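You operate a simulated robot arm through the tools that you are given. There is no shell and no other tool.

You run a simulated robot arm. Do the job below in one go: nothing can be reset, and whatever is moved stays where it is left.

## Task
Prove the 20 N seal strip in the pull tester and put it back.
Fine: clamp it, wind to its printed pull and leave it two seconds or more; wind slack before the clamp opens.

It is judged by the outcome, as a careful person would: the job done as asked, and still so three seconds after it is handed in. It fails if anything else is knocked over, pushed out of place, dropped, spilled or broken. Lids that push on must go on centred and level and be pressed home; caps that screw on are set level and turned clockwise until they are tight.

## Robot
A 6-joint arm with a fingered hand, fixed in place. Base frame: the origin is on the floor under the middle of its stand, x ahead of it, y to its left, z up. Units: mm, rad, N and s.
With the tool pointing down near the work surface it reaches from about 500 to 960 mm from the base axis. Its first joint turns from -2.897 to 2.897 rad. Payload 5 kg.
The TCP is the grasp point between the finger pads, 43 mm short of the fingertips. In the tool frame z runs along the fingers and y along their closing line. The gripper opens to 144 mm; its body begins 50 mm behind the TCP. The gripper is a hand of 5 fingers: y runs from the thumb to the fingers, the wrist lies at [-21, -133, -233] in the tool frame, and closing takes about 1.5 s.
Orientation is that of the tool frame in the base frame, as a unit quaternion [w, x, y, z]. With the fingers straight down and the wrist toward the robot, the tool's x, y and z point along [0, 1, 0], [1, 0, 0] and [0, 0, -1] of the base frame.

## Interface
- The arm moves only by the tool send_rows. Its argument "increments" is a list of rows, each an object (a shift or turn left out is 0, a gripper value left out holds the last) with "offset": the shift along the base's x, y, z in m, a list of three; "dr": the turn, a rotation vector about the base's x, y, z in rad, a list of three. In form: [{"offset": [dx, dy, dz], "dr": [ax, ay, az]}, ...]. A call has 1 to 20 rows; each row shifts and turns the commanded pose from where the row before left it. "grip" is the opening, from 0 (shut) to 1 (fully open), set as the call begins (left out, the last holds). Each row takes 0.2 s and may step no farther than 50 mm and 0.15 rad from the row before; otherwise, or with a gripper value out of range, the whole call is refused. A pose out of reach is approached as far as the arm can. The call stops where the force on the tool passes 40 N (or 10 N more than at its start, if that is more) or the arm is blocked; 0.2 s more then pass. The fingers move at their own pace (about 72 mm/s each) and stop on an object; they squeeze with about 24 N. The grip force told is the motor's: it shows also when the fingers shut on nothing. Time passes only in rows, and 0.2 s behind the last, so rows that do not move let the fingers close. The reply holds the time, the measured pose of the TCP, the force on the tool along the base axes, the opening and the grip force, in the units named above and with some noise, with the torque about the TCP (base axes, N m) and any sound that the robot's microphone picked up.
- Cameras (640 x 400 px; columns grow to the right, rows downward): "scene" is fixed at [218.7, -499.5, 1599.2]; the picture's right is [0.11, 0.99, 0.00], its down [0.97, -0.10, -0.20] and it looks along [-0.20, 0.02, -0.98] (base axes); focal length 264 px, centre (320, 200). "wrist" rides on the gripper at [86, -109, -168] in the tool frame; the picture's right is [-0.80, 0.28, -0.53], its down [-0.54, -0.73, 0.42] and it looks along [-0.27, 0.63, 0.73] (tool axes); focal length 275 px, centre (320, 200). There is no depth. A picture from a camera that has moved, and an enlarged one, comes with that camera's place and axes in the base frame and with its lens.
- camera(camera): a new picture of that camera. It takes no simulated time.
- lift_body(by): slides the trunk up (or, below 0, down) by that many mm; the arm rides with it, the base frame stays. It gives what a move gives, with no picture.
- curl_fingers(index, middle, ring, little, thumb_bend, thumb_turn): sets how far each is bent, from 0 (flat) to 1 (curled in); at 0.3 the hand is open as for a grip, at 0.7 the pads meet at the TCP. One left out holds its place. A second passes; each finger stops where it meets its share of the squeeze, and holds until it gets a number again. A gripper value or a shape takes the hand back. It gives what a move gives, with no picture; readings hold the bend of each and the force on index, middle, ring, little, thumb and palm. thumb_turn goes from beside the hand (0) to across from the fingers (1), as for a grip.
- preshape(shape): the hand has 5 fingers and takes this shape, open, in about a second: jaw (thumb against the fingers, like two jaws); tri (thumb and two fingers); tip (a fingertip pinch); poke (one finger out to press); point (the index stretched); flat (the hand flat); cup (the hand cupped); fist (a fist). The gripper value then closes the fingers along that shape, each until it touches; the sizes above hold for jaw. It gives what a move gives, with no picture.
- enlarge(camera, box): a new picture of the part [left, top, right, bottom] of that camera's present view, enlarged. It takes no simulated time.
- hand_in(): hands the job in; it is judged then, once.

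Nothing tells you positions but the pictures and the camera data. Unless the task says otherwise, let go and move clear before handing in.

The tools are called after "Call:" as name(argument=value, ...) on one line, values as JSON. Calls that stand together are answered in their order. send_rows: Moves the arm, as the interface text tells. Its arguments: {"type":"object","properties":{"increments":{"type":"array"},"grip":{"type":"number"}},"required":["increments"]} The other tools are called the same way: lift_body (by) moves the trunk up or down; preshape (shape) gives the hand a shape; curl_fingers (index, middle, ring, little, thumb_bend, thumb_turn) moves the fingers one by one; camera (camera) takes a picture; enlarge (camera, box) takes an enlarged picture of a part of a camera's view; hand_in () hands the job in.

At the start:

```text
time: 0.0
position: [176.5, -419.5, 1265.9]
tool_rot: [0.0, 0.708, 0.707, 0.0]
ft_force: [0.0, -0.4, -0.1]
ft_torque: [0.0, 0.01, 0.0]
finger_gap: 143.5
gripper_force: 0.1
shape: jaw
bend: [0.3, 0.3, 0.3, 0.3, 0.3, 0.98]
finger forces: [0.0, 0.0, 0.0, 0.1, 0.0, 0.0]
trunk travel left (down, up): [-500.0, 90.0]
```

scene: 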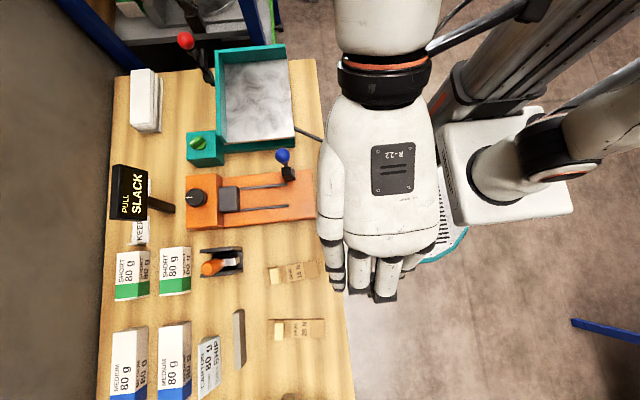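
wrist: 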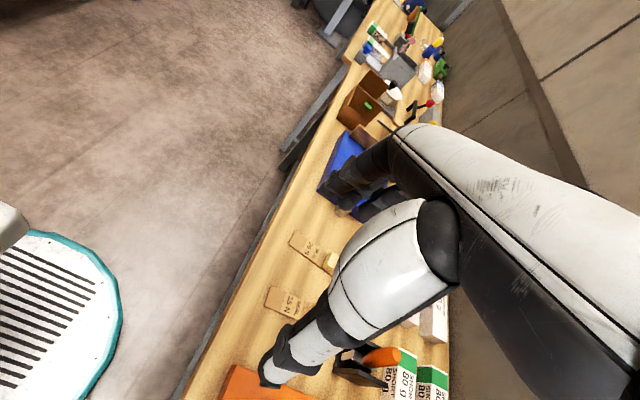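

I see a bench to the robot's right (negative y side) holding an orange pull tester with a blue-knobbed lever, a dark dial and a screen reading "PULL SLACK", plus two strips. I'll take enlarged views before moving.

Call:
enlarge(camera="scene", box=[170, 130, 330, 240])

Call:
enlarge(camera="scene", box=[240, 240, 340, 350])

Call:
enlarge(camera="scene", box=[90, 140, 250, 260])

Call:
enlarge(camera="scene", box=[90, 230, 350, 400])

Call:
enlarge(camera="wrist", box=[200, 200, 460, 400])

```text
3.64 times, centred on (250, 185) of scene
camera zoom: at [218.7, -499.5, 1599.2], right [0.11, 0.99, 0.0], down [0.97, -0.1, -0.2], along [-0.2, 0.02, -0.98], focal length 961 px, centre (574, 254)
```

zoom: 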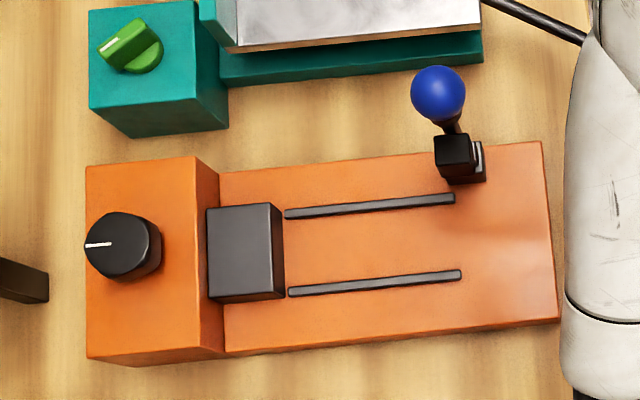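

```text
3.64 times, centred on (290, 295) of scene
camera zoom: at [218.7, -499.5, 1599.2], right [0.11, 0.99, 0.0], down [0.97, -0.1, -0.2], along [-0.2, 0.02, -0.98], focal length 961 px, centre (429, -146)
```

zoom: 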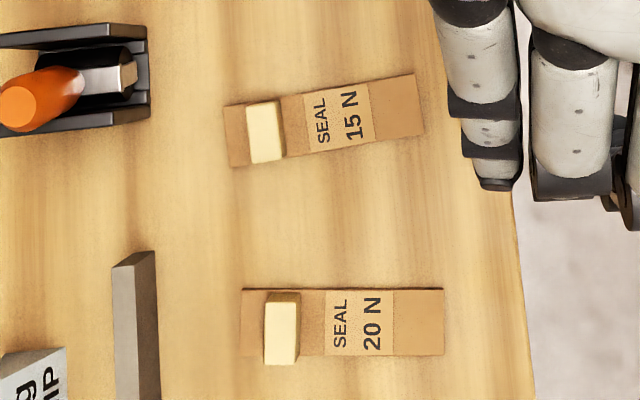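

```text
3.33 times, centred on (170, 200) of scene
camera zoom: at [218.7, -499.5, 1599.2], right [0.11, 0.99, 0.0], down [0.97, -0.1, -0.2], along [-0.2, 0.02, -0.98], focal length 881 px, centre (820, 200)
```

zoom: 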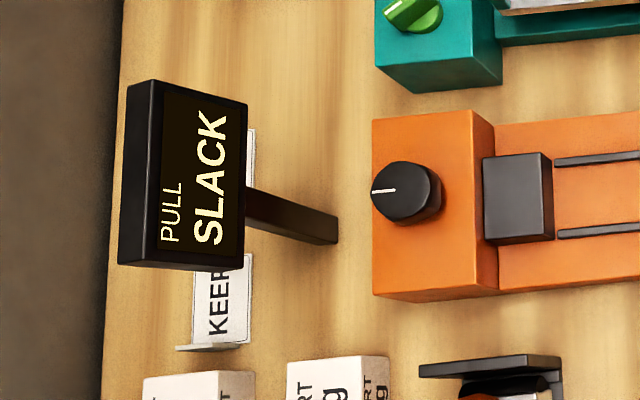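

```text
2.35 times, centred on (220, 315) of scene
camera zoom: at [218.7, -499.5, 1599.2], right [0.11, 0.99, 0.0], down [0.97, -0.1, -0.2], along [-0.2, 0.02, -0.98], focal length 622 px, centre (555, -71)
```

zoom: 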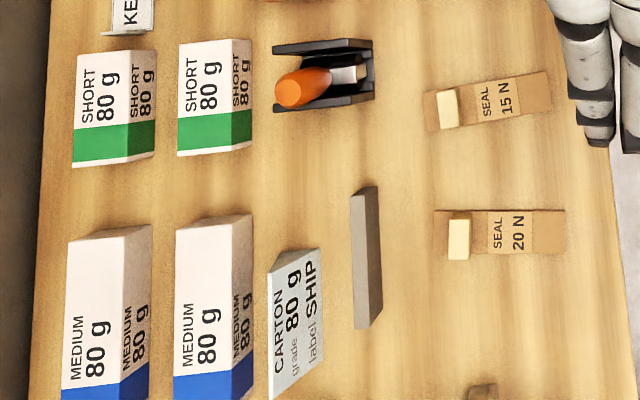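

```text
2.00 times, centred on (330, 300) of wrist
camera zoom: at [68.2, -333.9, 1433.5], right [0.28, -0.8, 0.53], down [-0.73, -0.54, -0.42], along [0.63, -0.27, -0.73], focal length 551 px, centre (300, 0)
```

zoom: 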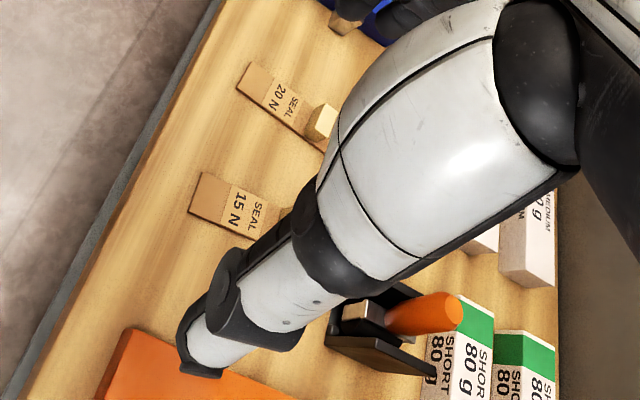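

The bench top comes out at z ≈ 866. The 20 N strip lies around (398, -580), and the tester is at x ≈ 50 with y from about -820 to -480. I'll turn the hand about -90° and move over so the wrist camera can look at the tester.

Call:
send_rows(increments=[{"offset": [-0.01, -0.003, -0.015], "dr": [0, 0, -0.1428]}, {"offset": [-0.01, -0.003, -0.015], "dr": [0, 0, -0.1428]}, {"offset": [-0.01, -0.003, -0.015], "dr": [0, 0, -0.1428]}, {"offset": [-0.01, -0.003, -0.015], "dr": [0, 0, -0.1428]}, {"offset": [-0.01, -0.003, -0.015], "dr": [0, 0, -0.1428]}, {"offset": [-0.01, -0.003, -0.015], "dr": [0, 0, -0.1428]}, {"offset": [-0.01, -0.003, -0.015], "dr": [0, 0, -0.1428]}, {"offset": [-0.01, -0.003, -0.015], "dr": [0, 0, -0.1428]}, {"offset": [-0.01, -0.003, -0.015], "dr": [0, 0, -0.1428]}, {"offset": [-0.01, -0.003, -0.015], "dr": [0, 0, -0.1428]}, {"offset": [-0.01, -0.003, -0.015], "dr": [0, 0, -0.1428]}])

Call:
camera(camera="wrist")

Call:
camera(camera="scene")

```text
time: 2.4
position: [68.3, -451.6, 1101.7]
tool_rot: [0.0, 1.0, 0.0, 0.001]
ft_force: [0.0, -0.3, 0.2]
ft_torque: [0.04, -0.01, 0.03]
finger_gap: 143.8
gripper_force: 0.1
shape: jaw
bend: [0.3, 0.3, 0.3, 0.3, 0.3, 0.98]
finger forces: [0.0, 0.0, 0.0, 0.0, 0.0, 0.0]
trunk travel left (down, up): [-500.0, 90.0]
```

```text
taken
camera wrist: at [154.6, -343.5, 1269.0], right [-0.8, -0.28, 0.53], down [-0.54, 0.73, -0.42], along [-0.27, -0.63, -0.73], focal length 275 px, centre (320, 200)
```

wrist: 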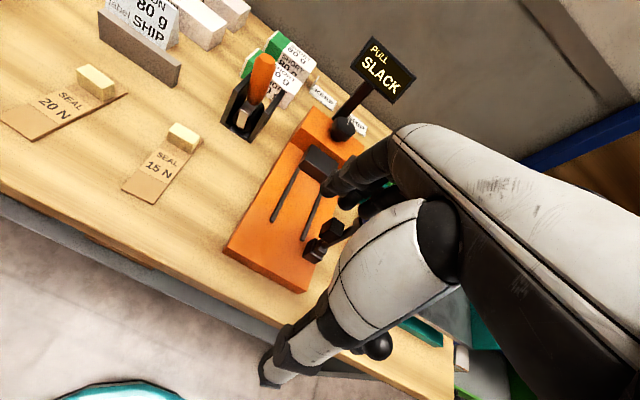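

```text
taken
```

scene: 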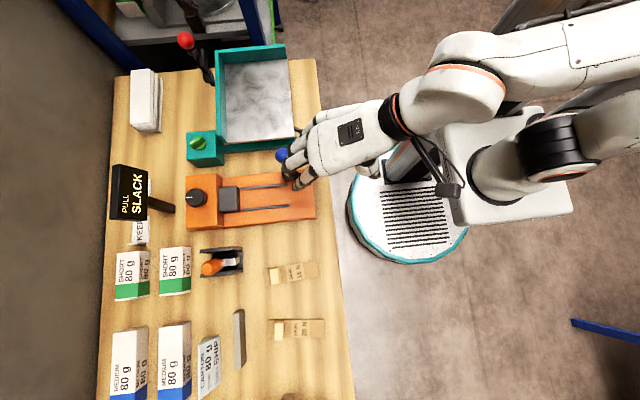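

The wrist camera now sees the tester past the hand. I'll enlarge the tester, the strips and the sign.

Call:
enlarge(camera="wrist", box=[210, 90, 400, 300])

Call:
enlarge(camera="wrist", box=[0, 50, 210, 210])

Call:
enlarge(camera="wrist", box=[230, 20, 430, 150])

```text
1.90 times, centred on (305, 195) of wrist
camera zoom: at [154.6, -343.5, 1269.0], right [-0.8, -0.28, 0.53], down [-0.54, 0.73, -0.42], along [-0.27, -0.63, -0.73], focal length 524 px, centre (349, 210)
```

zoom: 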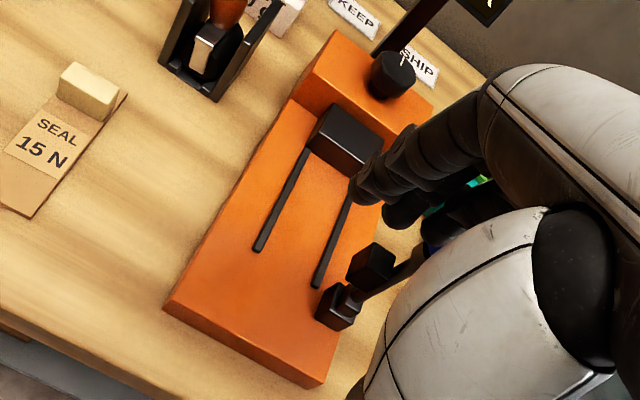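

```text
2.50 times, centred on (105, 130) of wrist
camera zoom: at [154.6, -343.5, 1269.0], right [-0.8, -0.28, 0.53], down [-0.54, 0.73, -0.42], along [-0.27, -0.63, -0.73], focal length 688 px, centre (858, 375)
```

zoom: 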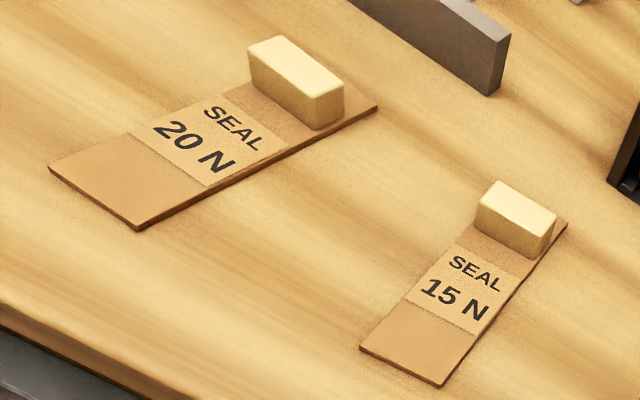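

```text
3.08 times, centred on (330, 85) of wrist
camera zoom: at [154.6, -343.5, 1269.0], right [-0.8, -0.28, 0.53], down [-0.54, 0.73, -0.42], along [-0.27, -0.63, -0.73], focal length 847 px, centre (289, 554)
```

zoom: 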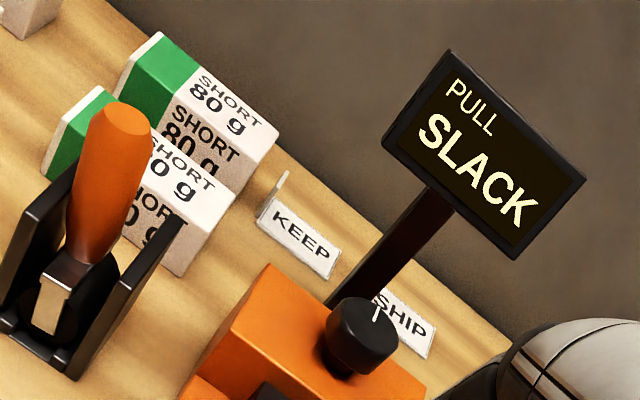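

The tester has a bed with two guide rails, a dark jaw block by the winding knob, and a lever clamp at the near corner that the thumb hides. I'll shift the hand toward -x to see the lever and jaw properly.

Call:
send_rows(increments=[{"offset": [-0.03, -0.005, 0.01]}, {"offset": [-0.03, -0.005, 0.01]}, {"offset": [-0.03, -0.005, 0.01]}, {"offset": [-0.03, -0.005, 0.01]}])

Call:
camera(camera="wrist")

Call:
enlarge(camera="wrist", box=[160, 120, 380, 290])

```text
time: 3.4
position: [-55.4, -472.1, 1140.3]
tool_rot: [-0.001, 1.0, 0.001, 0.0]
ft_force: [1.0, -0.2, -0.5]
ft_torque: [0.03, -0.02, -0.03]
finger_gap: 143.5
gripper_force: 0.1
shape: jaw
bend: [0.3, 0.3, 0.3, 0.3, 0.3, 0.98]
finger forces: [0.0, 0.1, 0.0, 0.0, 0.0, 0.0]
trunk travel left (down, up): [-500.0, 90.0]
```

```text
taken
camera wrist: at [30.9, -364.8, 1308.0], right [-0.8, -0.29, 0.53], down [-0.54, 0.73, -0.42], along [-0.27, -0.63, -0.73], focal length 275 px, centre (320, 200)
```

wrist: 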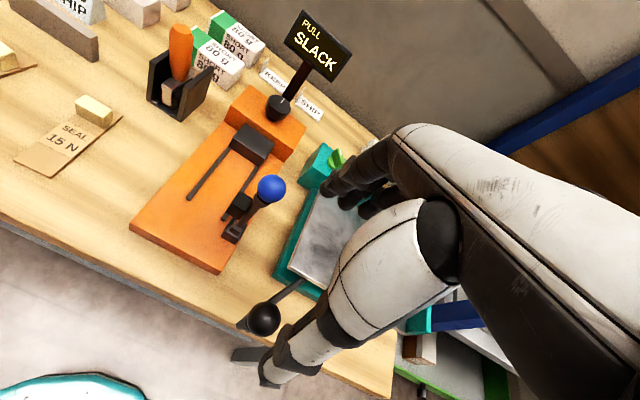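

```text
2.35 times, centred on (270, 205) of wrist
camera zoom: at [30.9, -364.8, 1308.0], right [-0.8, -0.29, 0.53], down [-0.54, 0.73, -0.42], along [-0.27, -0.63, -0.73], focal length 648 px, centre (438, 188)
```

zoom: 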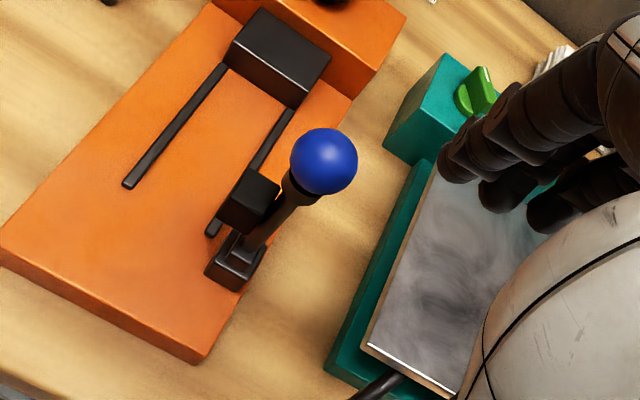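

The lever stands upright: ball at about (-4, -560, 1046), with a pad cube on its +x side. It looks like the lever swings toward +x and presses the strip's +y end near y ≈ -560. I'll zoom in on the jaw, the lever and the knob.

Call:
enlarge(camera="wrist", box=[210, 80, 310, 160])

Call:
enlarge(camera="wrist", box=[210, 165, 300, 250])

Call:
enlarge(camera="scene", box=[180, 165, 260, 235])

Call:
enlarge(camera="scene", box=[255, 310, 345, 350])

```text
5.00 times, centred on (260, 120) of wrist
camera zoom: at [30.9, -364.8, 1308.0], right [-0.8, -0.29, 0.53], down [-0.54, 0.73, -0.42], along [-0.27, -0.63, -0.73], focal length 1376 px, centre (620, 600)
```

zoom: 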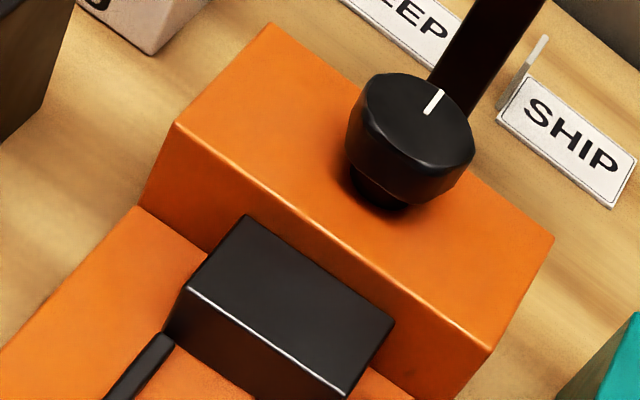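

```text
4.71 times, centred on (255, 208) of wrist
camera zoom: at [30.9, -364.8, 1308.0], right [-0.8, -0.29, 0.53], down [-0.54, 0.73, -0.42], along [-0.27, -0.63, -0.73], focal length 1295 px, centre (626, 165)
```

zoom: 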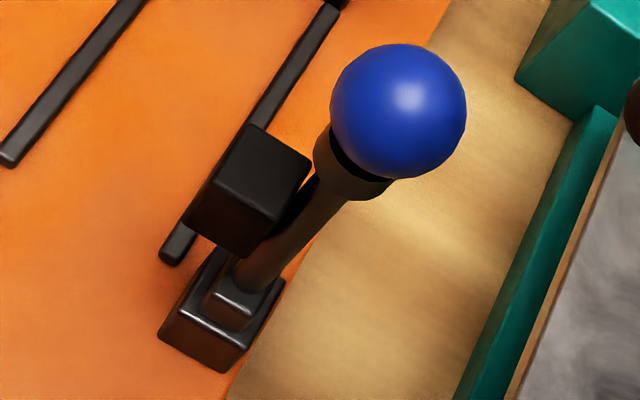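

```text
5.71 times, centred on (220, 200) of scene
camera zoom: at [218.7, -499.5, 1599.2], right [0.11, 0.99, 0.0], down [0.97, -0.1, -0.2], along [-0.2, 0.02, -0.98], focal length 1510 px, centre (891, 200)
```

zoom: 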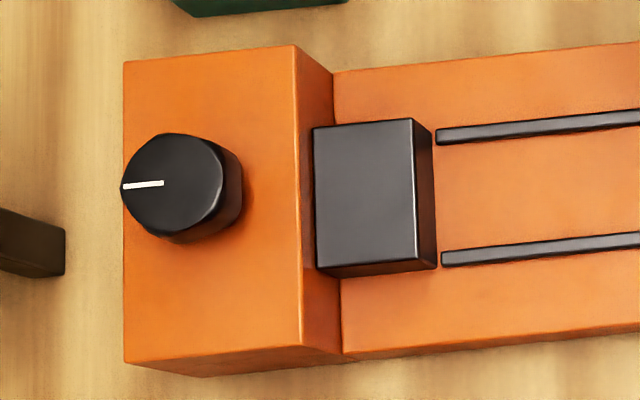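

```text
7.11 times, centred on (300, 330) of scene
camera zoom: at [218.7, -499.5, 1599.2], right [0.11, 0.99, 0.0], down [0.97, -0.1, -0.2], along [-0.2, 0.02, -0.98], focal length 1879 px, centre (462, -724)
```

zoom: 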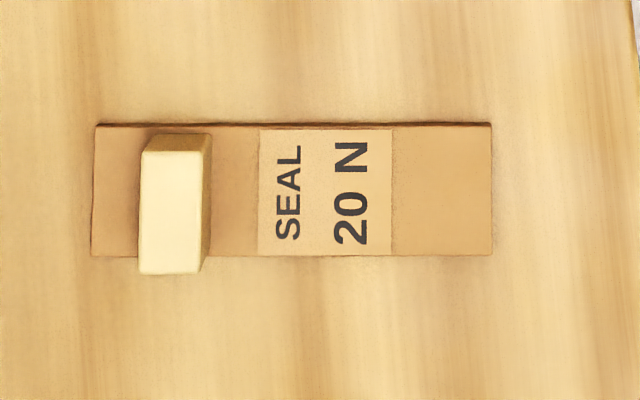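

I'll check the lower edge of the jaw for a slot, zooming further from this pose.

Call:
enlarge(camera="wrist", box=[222, 115, 292, 165])

Call:
enlarge(camera="wrist", box=[120, 75, 320, 280])

```text
8.00 times, centred on (257, 140) of wrist
camera zoom: at [30.9, -364.8, 1308.0], right [-0.8, -0.29, 0.53], down [-0.54, 0.73, -0.42], along [-0.27, -0.63, -0.73], focal length 2202 px, centre (824, 680)
```

zoom: 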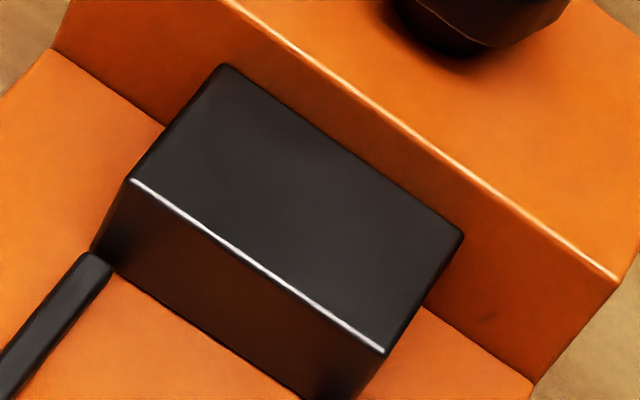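

```text
1.95 times, centred on (220, 178) of wrist
camera zoom: at [30.9, -364.8, 1308.0], right [-0.8, -0.29, 0.53], down [-0.54, 0.73, -0.42], along [-0.27, -0.63, -0.73], focal length 537 px, centre (515, 244)
```

zoom: 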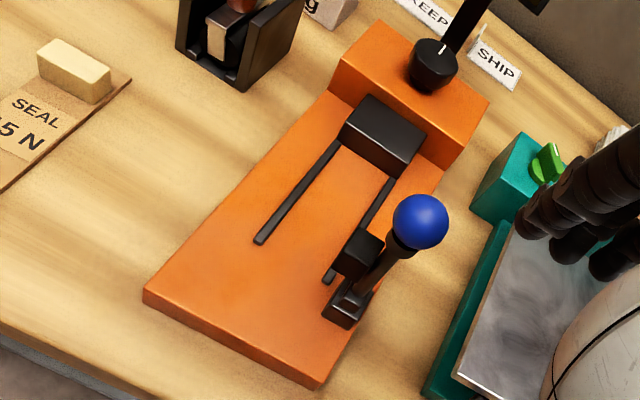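

The jaw looks like a solid block down to the bed, so the strip should lie between the rails: block end toward the jaw, plain end under the lever pad. Next I'll look at how the hand's pinch shapes look.

Call:
preshape(shape="tip")

Call:
camera(camera="wrist")

Call:
enlarge(camera="scene", box=[250, 80, 450, 220])

Call:
preshape(shape="tri")

Call:
camera(camera="wrist")

Call:
enlarge(camera="scene", box=[250, 80, 450, 220])

```text
time: 4.3
position: [-54.8, -473.2, 1141.6]
tool_rot: [0.001, 1.0, 0.0, 0.001]
ft_force: [-0.7, -1.0, -0.6]
ft_torque: [-0.02, 0.0, 0.0]
finger_gap: 143.9
gripper_force: 0.1
shape: tip
bend: [0.3, 0.98, 0.99, 0.99, 0.3, 0.98]
finger forces: [0.0, 0.0, 0.0, 0.0, 0.0, 0.0]
trunk travel left (down, up): [-500.0, 90.0]
```

```text
taken
camera wrist: at [31.7, -364.6, 1308.4], right [-0.8, -0.28, 0.53], down [-0.54, 0.73, -0.42], along [-0.27, -0.63, -0.73], focal length 275 px, centre (320, 200)
```

wrist: 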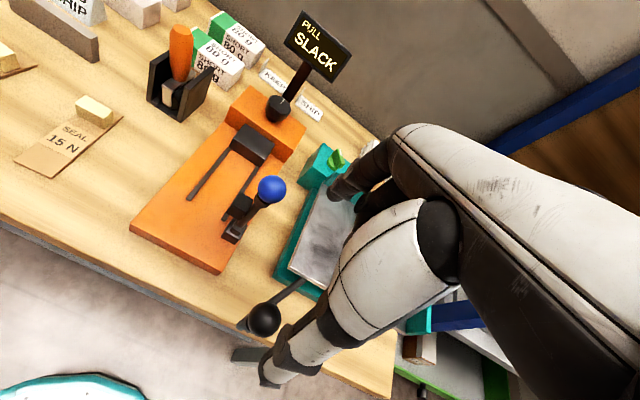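

```text
2.86 times, centred on (350, 150) of scene
camera zoom: at [218.7, -499.5, 1599.2], right [0.11, 0.99, 0.0], down [0.97, -0.1, -0.2], along [-0.2, 0.02, -0.98], focal length 755 px, centre (234, 343)
```

zoom: 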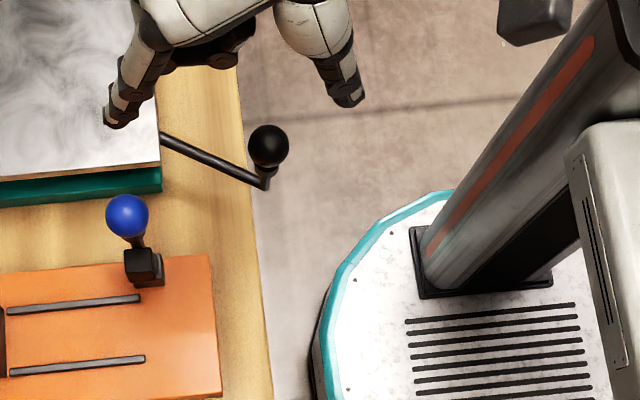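

```text
time: 5.2
position: [-54.3, -472.6, 1140.3]
tool_rot: [0.001, 1.0, 0.0, 0.0]
ft_force: [0.5, 0.0, -0.9]
ft_torque: [-0.04, -0.02, -0.02]
finger_gap: 143.6
gripper_force: 0.0
shape: tri
bend: [0.3, 0.3, 0.99, 0.99, 0.3, 0.98]
finger forces: [0.0, 0.1, 0.0, 0.0, 0.0, 0.0]
trunk travel left (down, up): [-500.0, 90.0]
```

```text
taken
camera wrist: at [31.8, -364.6, 1308.4], right [-0.8, -0.28, 0.53], down [-0.54, 0.73, -0.42], along [-0.27, -0.63, -0.73], focal length 275 px, centre (320, 200)
```

wrist: 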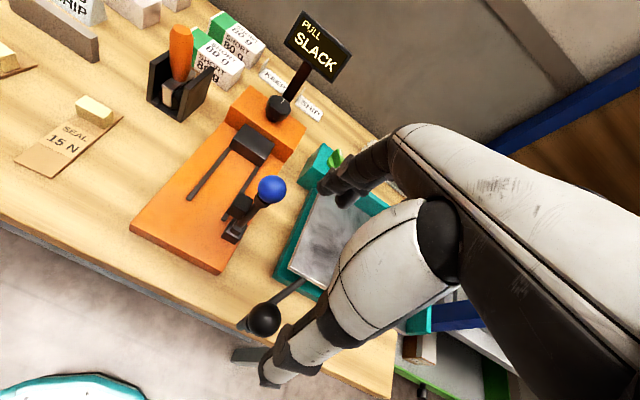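

```text
2.86 times, centred on (350, 150) of scene
camera zoom: at [218.7, -499.5, 1599.2], right [0.11, 0.99, 0.0], down [0.97, -0.1, -0.2], along [-0.2, 0.02, -0.98], focal length 755 px, centre (234, 343)
```

zoom: 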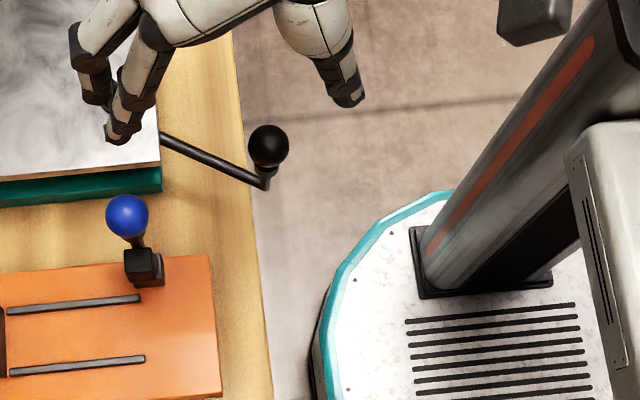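

The tri pinch suits the block, with index and middle against the thumb. Before fetching the strip I want a closer oblique look at the jaw's front from the +x side, moving across at height first and then down.

Call:
send_rows(increments=[{"offset": [0.035, 0, 0.005], "dr": [0, 0, -0.06]}, {"offset": [0.035, 0, 0], "dr": [0, 0, -0.06]}, {"offset": [0.035, 0, 0], "dr": [0, 0, -0.08]}, {"offset": [0.035, -0.005, 0], "dr": [0, 0, -0.08]}, {"offset": [0.035, -0.005, 0], "dr": [0, 0, -0.08]}, {"offset": [0.03, -0.005, 0], "dr": [0, 0, -0.08]}, {"offset": [0, -0.005, -0.03], "dr": [0, 0, -0.08]}, {"offset": [0, -0.005, -0.03], "dr": [0, 0, -0.05]}, {"offset": [0, 0, -0.03]}, {"offset": [0, 0, -0.03]}])

Call:
camera(camera="wrist")

Call:
camera(camera="scene")

```text
time: 7.4
position: [151.3, -497.5, 1027.3]
tool_rot: [0.0, 0.959, -0.282, 0.0]
ft_force: [-0.2, -0.3, 0.5]
ft_torque: [-0.02, -0.03, 0.01]
finger_gap: 143.6
gripper_force: 0.0
shape: tri
bend: [0.3, 0.3, 0.99, 0.99, 0.3, 0.98]
finger forces: [0.0, 0.1, 0.0, 0.0, 0.0, 0.1]
trunk travel left (down, up): [-500.0, 90.0]
```

```text
taken
camera wrist: at [282.6, -453.0, 1194.9], right [-0.82, 0.19, 0.53], down [-0.07, 0.9, -0.42], along [-0.56, -0.38, -0.73], focal length 275 px, centre (320, 200)
```

wrist: 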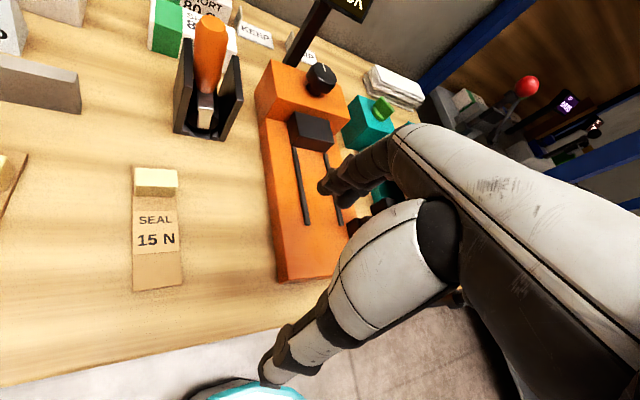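

```text
taken
```

scene: 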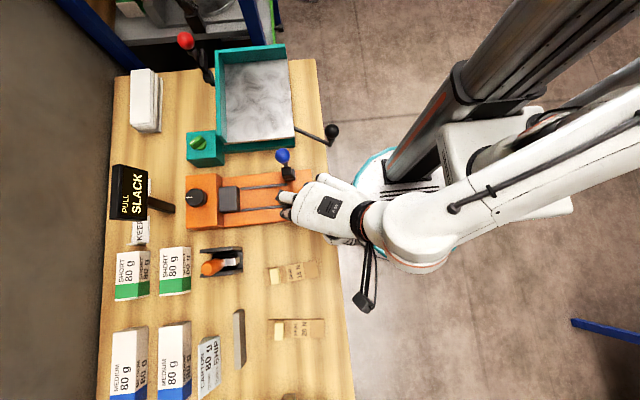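

Call:
enlarge(camera="wrist", box=[280, 100, 345, 165])

Call:
enlarge(camera="wrist", box=[250, 50, 370, 290])

Call:
enlarge(camera="wrist", box=[100, 140, 220, 310])

```text
6.15 times, centred on (312, 132) of wrist
camera zoom: at [282.6, -453.0, 1194.9], right [-0.82, 0.19, 0.53], down [-0.07, 0.9, -0.42], along [-0.56, -0.38, -0.73], focal length 1694 px, centre (366, 615)
```

zoom: 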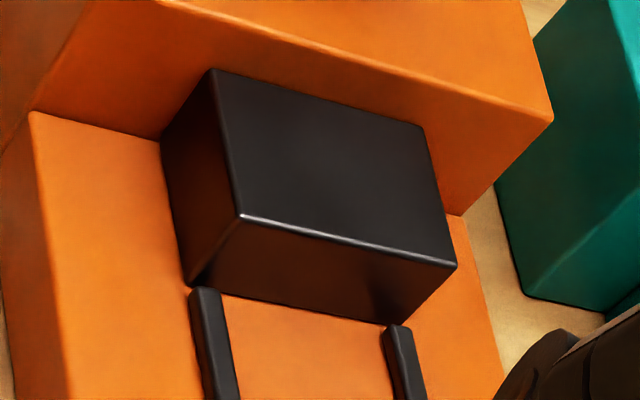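

```text
1.67 times, centred on (310, 170) of wrist
camera zoom: at [282.6, -453.0, 1194.9], right [-0.82, 0.19, 0.53], down [-0.07, 0.9, -0.42], along [-0.56, -0.38, -0.73], focal length 459 px, centre (337, 250)
```

zoom: 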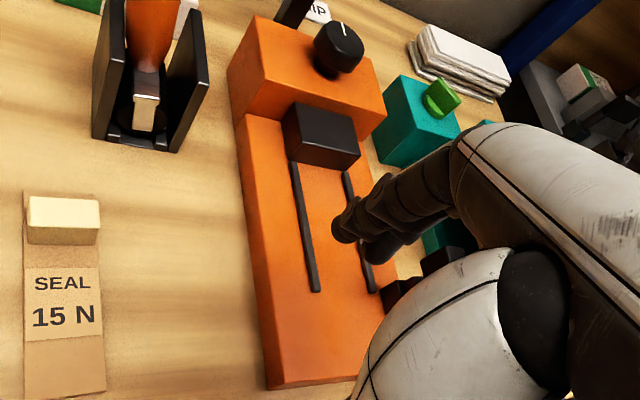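

```text
2.35 times, centred on (160, 225) of wrist
camera zoom: at [282.6, -453.0, 1194.9], right [-0.82, 0.19, 0.53], down [-0.07, 0.9, -0.42], along [-0.56, -0.38, -0.73], focal length 648 px, centre (696, 141)
```

zoom: 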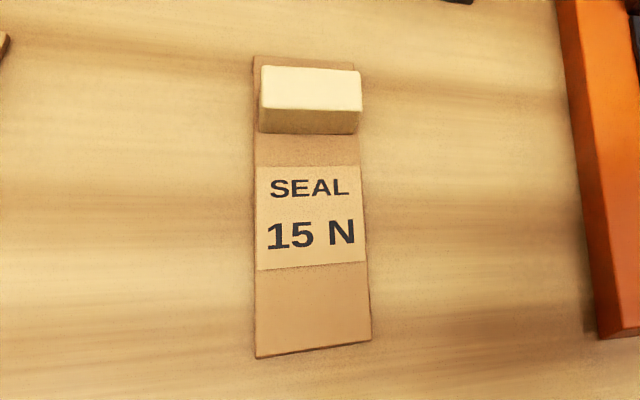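

The jaw is a solid block whose front face is at y ≈ -699. The rails are at x ≈ 23 and 82, so the strip will lie centred on x ≈ 52 between jaw and pad. Now I move above the 20 N strip's block at about (394, -620) with the hand aligned to the strip.

Call:
send_rows(increments=[{"offset": [0.0304, -0.0153, 0.005], "dr": [0, 0, 0.0587]}, {"offset": [0.0304, -0.0153, 0], "dr": [0, 0, 0.0587]}, {"offset": [0.0304, -0.0153, 0], "dr": [0, 0, 0.0587]}, {"offset": [0.0304, -0.0153, 0], "dr": [0, 0, 0.0587]}, {"offset": [0.0304, -0.0153, 0], "dr": [0, 0, 0.0587]}, {"offset": [0.0304, -0.0153, 0], "dr": [0, 0, 0.0587]}, {"offset": [0.0304, -0.0153, 0], "dr": [0, 0, 0.0587]}, {"offset": [0.0304, -0.0153, 0], "dr": [0, 0, 0.0587]}], grip=0.45)

Call:
camera(camera="wrist")

Call:
camera(camera="scene")

```text
time: 9.2
position: [395.4, -617.4, 1031.9]
tool_rot: [-0.001, 0.999, -0.049, 0.0]
ft_force: [-0.6, 0.1, 0.7]
ft_torque: [-0.02, -0.02, -0.01]
finger_gap: 64.9
gripper_force: 0.1
shape: tri
bend: [0.74, 0.47, 0.99, 0.99, 0.72, 1.0]
finger forces: [0.0, 0.0, 0.0, 0.0, 0.0, 0.1]
trunk travel left (down, up): [-500.0, 90.0]
```

```text
taken
camera wrist: at [491.5, -520.1, 1199.7], right [-0.82, -0.2, 0.53], down [-0.47, 0.78, -0.42], along [-0.33, -0.6, -0.73], focal length 275 px, centre (320, 200)
```

wrist: 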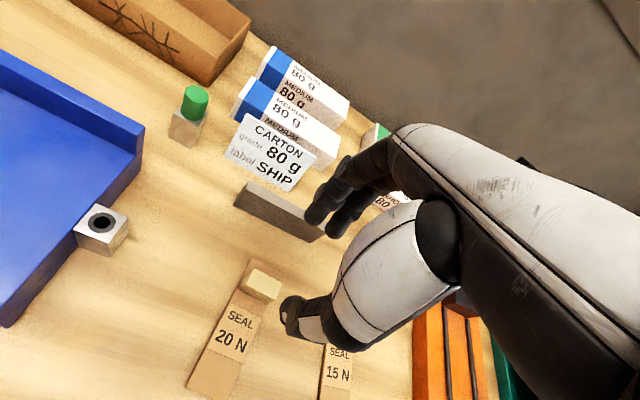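

```text
taken
```

scene: 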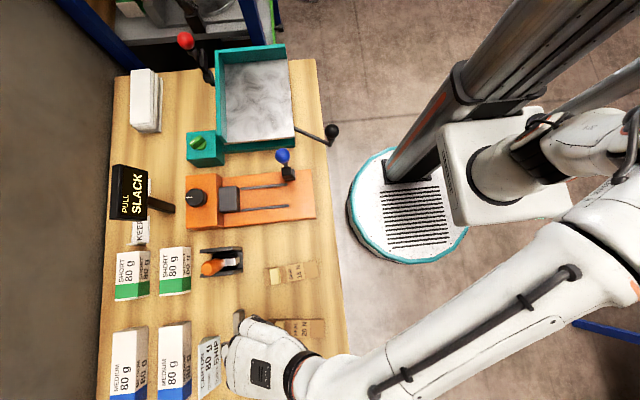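

The block appears just where I predicted under the TCP. I'll zoom in to refine its position and height before descending.

Call:
enlarge(camera="wrist", box=[180, 245, 310, 400])

Call:
enlarge(camera="wrist", box=[215, 150, 400, 330])

```text
2.58 times, centred on (245, 322) of wrist
camera zoom: at [491.5, -520.1, 1199.7], right [-0.82, -0.2, 0.53], down [-0.47, 0.78, -0.42], along [-0.33, -0.6, -0.73], focal length 710 px, centre (514, -116)
```

zoom: 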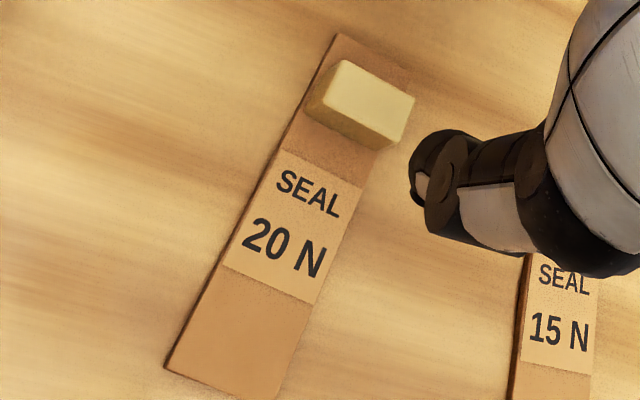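

```text
2.22 times, centred on (308, 240) of wrist
camera zoom: at [491.5, -520.1, 1199.7], right [-0.82, -0.2, 0.53], down [-0.47, 0.78, -0.42], along [-0.33, -0.6, -0.73], focal length 612 px, centre (348, 111)
```

zoom: 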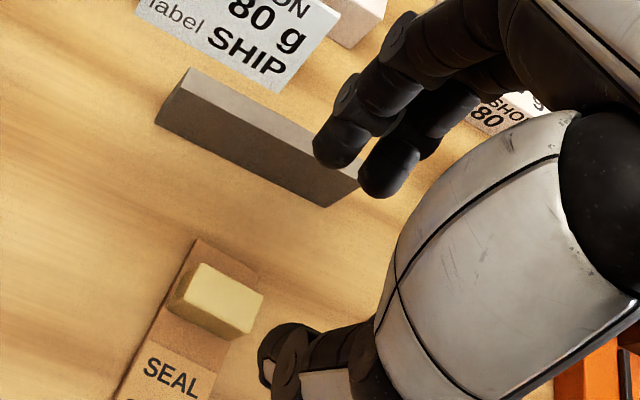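

Block centre refined to about (394, -621), with its top near z ≈ 890. I'll shift onto it and descend to just above, checking force as I go.

Call:
send_rows(increments=[{"offset": [-0.001, -0.0036, -0.02]}, {"offset": [0, 0, -0.025]}, {"offset": [0, 0, -0.025]}, {"offset": [0, 0, -0.02]}, {"offset": [0, 0, -0.01]}])

Call:
camera(camera="wrist")

Call:
enlarge(camera="wrist", box=[215, 150, 400, 330])

```text
time: 10.4
position: [392.5, -624.1, 930.9]
tool_rot: [0.0, 0.999, -0.049, 0.0]
ft_force: [-0.2, 0.1, -0.4]
ft_torque: [0.01, 0.03, 0.0]
finger_gap: 65.3
gripper_force: 0.1
shape: tri
bend: [0.74, 0.47, 0.99, 0.99, 0.72, 1.0]
finger forces: [0.0, 0.0, 0.0, 0.0, 0.0, 0.0]
trunk travel left (down, up): [-500.0, 90.0]
```

```text
taken
camera wrist: at [490.1, -525.8, 1098.4], right [-0.82, -0.2, 0.53], down [-0.47, 0.78, -0.42], along [-0.33, -0.6, -0.73], focal length 275 px, centre (320, 200)
```

wrist: 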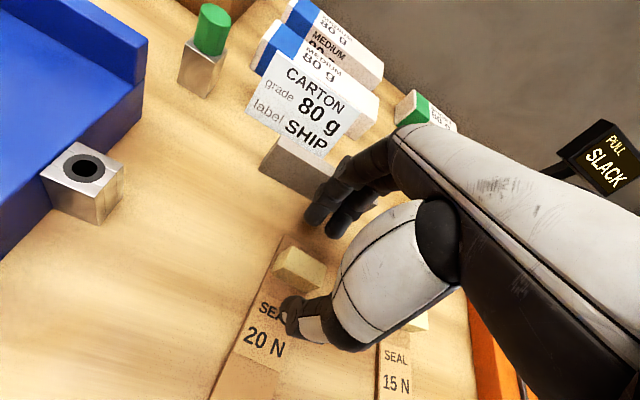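

```text
2.22 times, centred on (308, 240) of wrist
camera zoom: at [490.1, -525.8, 1098.4], right [-0.82, -0.2, 0.53], down [-0.47, 0.78, -0.42], along [-0.33, -0.6, -0.73], focal length 612 px, centre (348, 111)
```

zoom: 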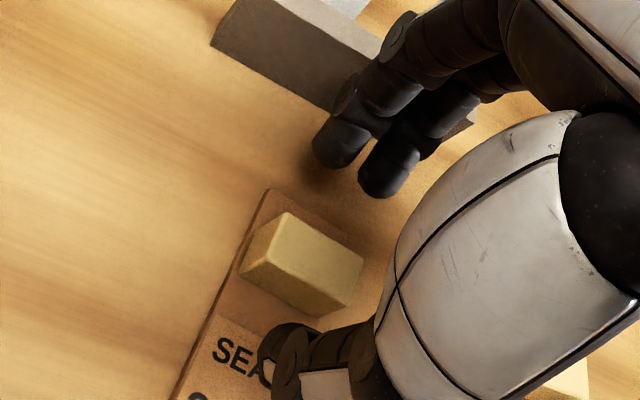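

Call:
enlarge(camera="wrist", box=[260, 190, 350, 270])

Call:
enlarge(camera="scene", box=[215, 300, 335, 380])

```text
5.00 times, centred on (305, 230) of wrist
camera zoom: at [490.1, -525.8, 1098.4], right [-0.82, -0.2, 0.53], down [-0.47, 0.78, -0.42], along [-0.33, -0.6, -0.73], focal length 1376 px, centre (395, 50)
```

zoom: 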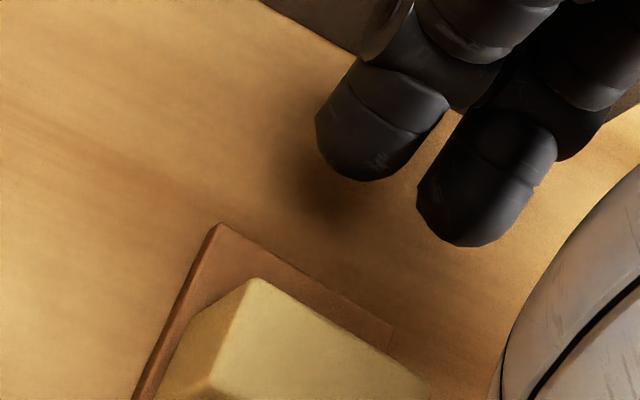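

```text
5.00 times, centred on (275, 340) of scene
camera zoom: at [218.7, -499.5, 1599.2], right [0.11, 0.99, 0.0], down [0.97, -0.1, -0.2], along [-0.2, 0.02, -0.98], focal length 1321 px, centre (545, -500)
```

zoom: 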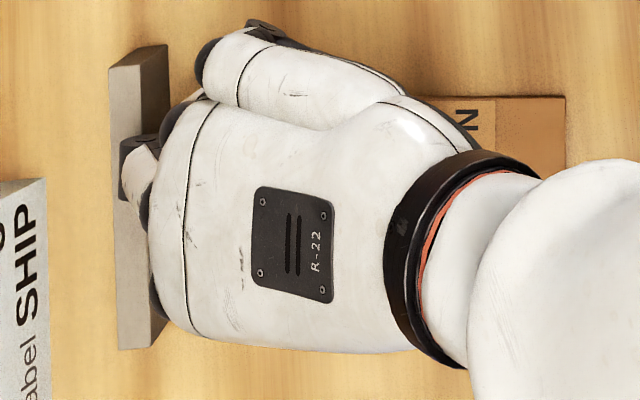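

The hand is over the block with the two fingers beyond its -y face and the thumb on the +y side. I'll go down in small steps, watching the force.

Call:
send_rows(increments=[{"offset": [0, 0, -0.005]}, {"offset": [0, 0, -0.005]}, {"offset": [0, 0, -0.004]}])

Call:
enlarge(camera="wrist", box=[235, 180, 385, 320])

```text
time: 11.2
position: [393.7, -623.7, 916.6]
tool_rot: [0.0, 0.999, -0.05, 0.0]
ft_force: [0.6, 0.1, 0.5]
ft_torque: [0.01, 0.01, -0.04]
finger_gap: 65.1
gripper_force: 0.0
shape: tri
bend: [0.74, 0.47, 0.99, 0.99, 0.72, 1.0]
finger forces: [0.0, 0.0, 0.0, 0.1, 0.0, 0.1]
trunk travel left (down, up): [-500.0, 90.0]
```

```text
2.86 times, centred on (310, 250) of wrist
camera zoom: at [490.6, -525.2, 1084.6], right [-0.82, -0.2, 0.53], down [-0.47, 0.78, -0.42], along [-0.33, -0.6, -0.73], focal length 786 px, centre (349, 57)
```

zoom: 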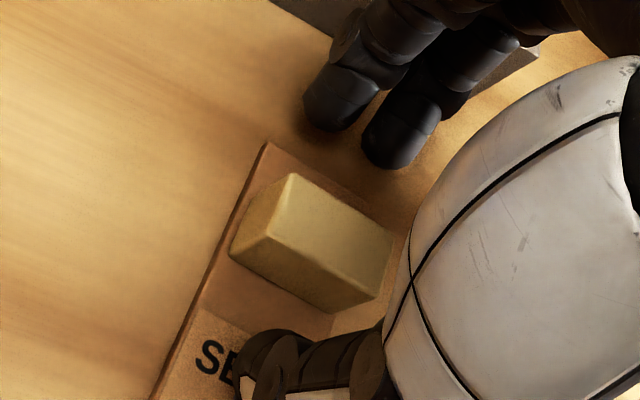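

Call:
send_rows(increments=[{"offset": [0, 0, -0.003]}, {"offset": [0, 0, -0.002]}, {"offset": [0, 0, 0]}])

```text
time: 12.0
position: [395.5, -624.0, 912.5]
tool_rot: [-0.001, 0.999, -0.05, 0.0]
ft_force: [0.3, 1.0, 0.3]
ft_torque: [0.02, 0.02, -0.02]
finger_gap: 65.1
gripper_force: 0.0
shape: tri
bend: [0.74, 0.47, 0.99, 0.99, 0.72, 1.0]
finger forces: [0.0, 0.1, 0.1, 0.0, 0.0, 0.0]
trunk travel left (down, up): [-500.0, 90.0]
```

Call:
send_rows(increments=[{"offset": [0, 0, -0.002]}, {"offset": [0, 0, -0.002]}, {"offset": [0, 0, 0]}])

Call:
enlarge(camera="wrist", box=[235, 180, 385, 320])

```text
time: 12.8
position: [393.5, -623.4, 908.2]
tool_rot: [0.001, 0.999, -0.049, 0.001]
ft_force: [-0.2, 0.9, 14.1]
ft_torque: [0.71, -0.17, 0.0]
finger_gap: 65.5
gripper_force: 0.1
shape: tri
bend: [0.74, 0.47, 0.99, 0.99, 0.72, 1.0]
finger forces: [0.1, 0.0, 0.0, 0.0, 13.9, 0.1]
trunk travel left (down, up): [-500.0, 90.0]
```

```text
2.86 times, centred on (310, 250) of wrist
camera zoom: at [490.0, -524.4, 1077.6], right [-0.82, -0.2, 0.53], down [-0.47, 0.78, -0.43], along [-0.33, -0.6, -0.73], focal length 786 px, centre (349, 57)
```

zoom: 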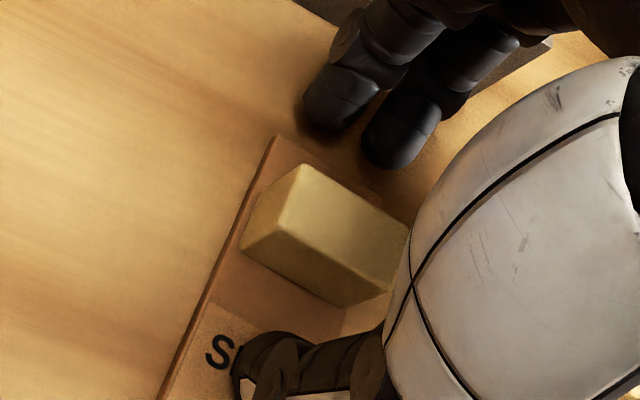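

The thumb tip touched the strip (about 14 N) at TCP z ≈ 908, so the strip's top is near z ≈ 865. I'll back up 4 mm and close on the block.

Call:
send_rows(increments=[{"offset": [0, 0, 0.002]}, {"offset": [0, 0, 0.002]}, {"offset": [0, 0, 0]}])

Call:
send_rows(increments=[{"offset": [0, 0, 0]}, {"offset": [0, 0, 0]}, {"offset": [0, 0, 0]}, {"offset": [0, 0, 0]}, {"offset": [0, 0, 0]}], grip=0.0)

Call:
enlarge(camera="wrist", box=[235, 180, 385, 320])

```text
time: 13.6
position: [392.8, -623.8, 910.5]
tool_rot: [-0.001, 0.999, -0.05, -0.001]
ft_force: [-0.4, 0.1, 0.6]
ft_torque: [0.0, 0.0, -0.03]
finger_gap: 65.0
gripper_force: 0.1
shape: tri
bend: [0.74, 0.47, 0.99, 0.99, 0.72, 1.0]
finger forces: [0.0, 0.0, 0.0, 0.0, 0.0, 0.1]
trunk travel left (down, up): [-500.0, 90.0]
```

```text
time: 14.8
position: [393.3, -624.4, 911.2]
tool_rot: [0.0, 0.999, -0.05, -0.001]
ft_force: [-0.2, -0.7, 0.8]
ft_torque: [0.0, 0.01, 0.01]
finger_gap: 16.5
gripper_force: 24.7
shape: tri
bend: [0.72, 0.64, 1.0, 1.0, 0.74, 1.0]
finger forces: [11.0, 10.6, 0.0, 0.0, 21.6, 0.0]
trunk travel left (down, up): [-500.0, 90.0]
```

```text
2.86 times, centred on (310, 250) of wrist
camera zoom: at [490.4, -525.1, 1079.3], right [-0.82, -0.2, 0.53], down [-0.47, 0.78, -0.42], along [-0.33, -0.6, -0.73], focal length 786 px, centre (349, 57)
```

zoom: 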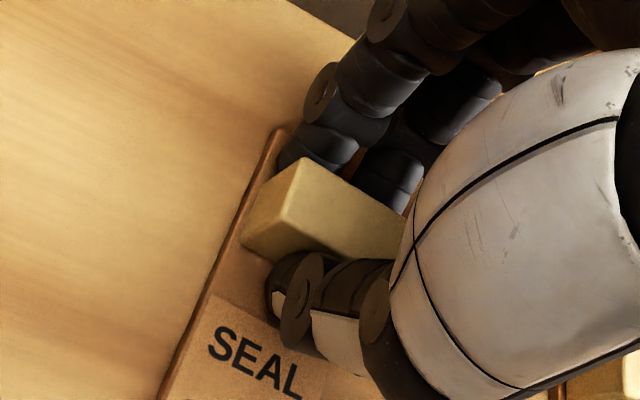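

The block is gripped evenly (index 11, middle 10.6, thumb 21.6 N). I'll lift slowly and check the strip hangs level.

Call:
send_rows(increments=[{"offset": [0, 0, 0.004]}, {"offset": [0, 0, 0.008]}, {"offset": [0, 0, 0.015]}, {"offset": [0, 0, 0.025]}, {"offset": [0, 0, 0.025]}, {"offset": [0, 0, 0.025]}])

Call:
camera(camera="wrist")

Call:
camera(camera="scene")

```text
time: 16.2
position: [393.2, -625.0, 1013.8]
tool_rot: [0.0, 0.999, -0.049, -0.001]
ft_force: [0.7, -0.6, -0.4]
ft_torque: [-0.02, 0.0, -0.01]
finger_gap: 16.2
gripper_force: 24.4
shape: tri
bend: [0.72, 0.64, 1.0, 1.0, 0.74, 1.0]
finger forces: [10.9, 10.7, 0.1, 0.0, 21.4, 0.1]
trunk travel left (down, up): [-500.0, 90.0]
```

```text
taken
camera wrist: at [489.4, -525.3, 1181.8], right [-0.82, -0.2, 0.53], down [-0.47, 0.78, -0.42], along [-0.33, -0.6, -0.73], focal length 275 px, centre (320, 200)
```

wrist: 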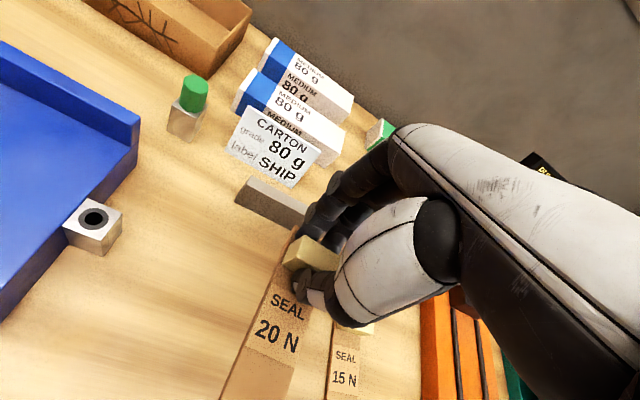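

```text
taken
```

scene: 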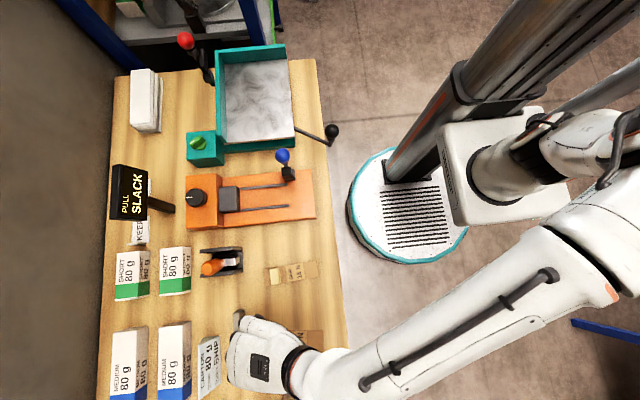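

The strip is up and held level. I'll measure exactly how it sits in the hand from a wrist zoom.

Call:
enlarge(camera="wrist", box=[210, 215, 350, 400])

Call:
enlarge(camera="wrist", box=[270, 210, 360, 290])

Call:
enlarge(camera="scene", box=[210, 300, 350, 400])

```text
2.16 times, centred on (280, 308) of wrist
camera zoom: at [489.4, -525.3, 1181.8], right [-0.82, -0.2, 0.53], down [-0.47, 0.78, -0.42], along [-0.33, -0.6, -0.73], focal length 595 px, centre (406, -32)
```

zoom: 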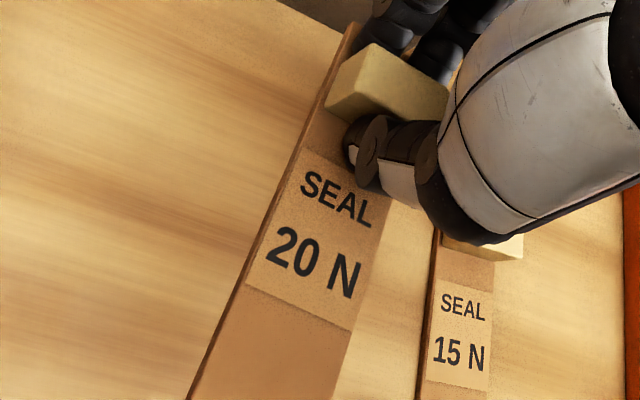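

```text
5.00 times, centred on (315, 250) of wrist
camera zoom: at [489.4, -525.3, 1181.8], right [-0.82, -0.2, 0.53], down [-0.47, 0.78, -0.42], along [-0.33, -0.6, -0.73], focal length 1376 px, centre (345, -50)
```

zoom: 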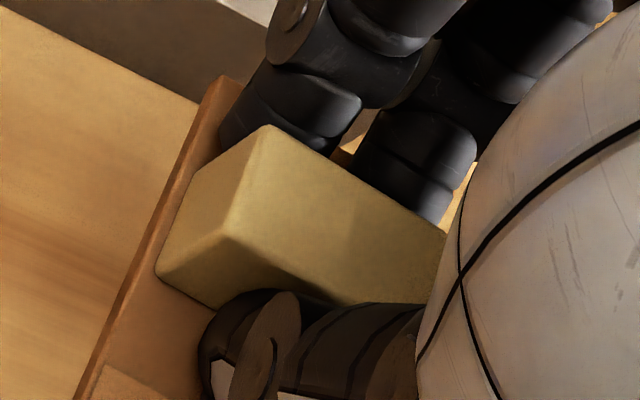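

```text
4.00 times, centred on (280, 350) of scene
camera zoom: at [218.7, -499.5, 1599.2], right [0.11, 0.99, 0.0], down [0.97, -0.1, -0.2], along [-0.2, 0.02, -0.98], focal length 1057 px, centre (480, -400)
```

zoom: 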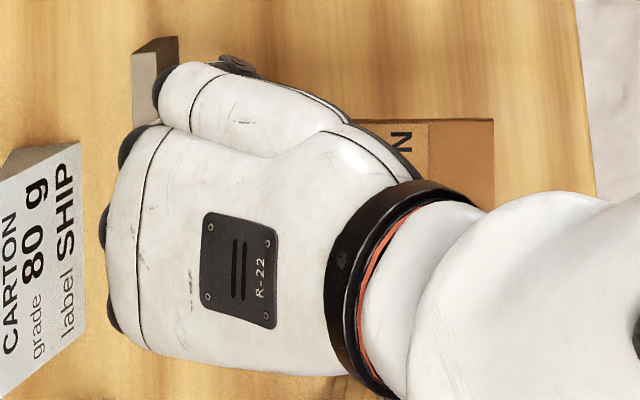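

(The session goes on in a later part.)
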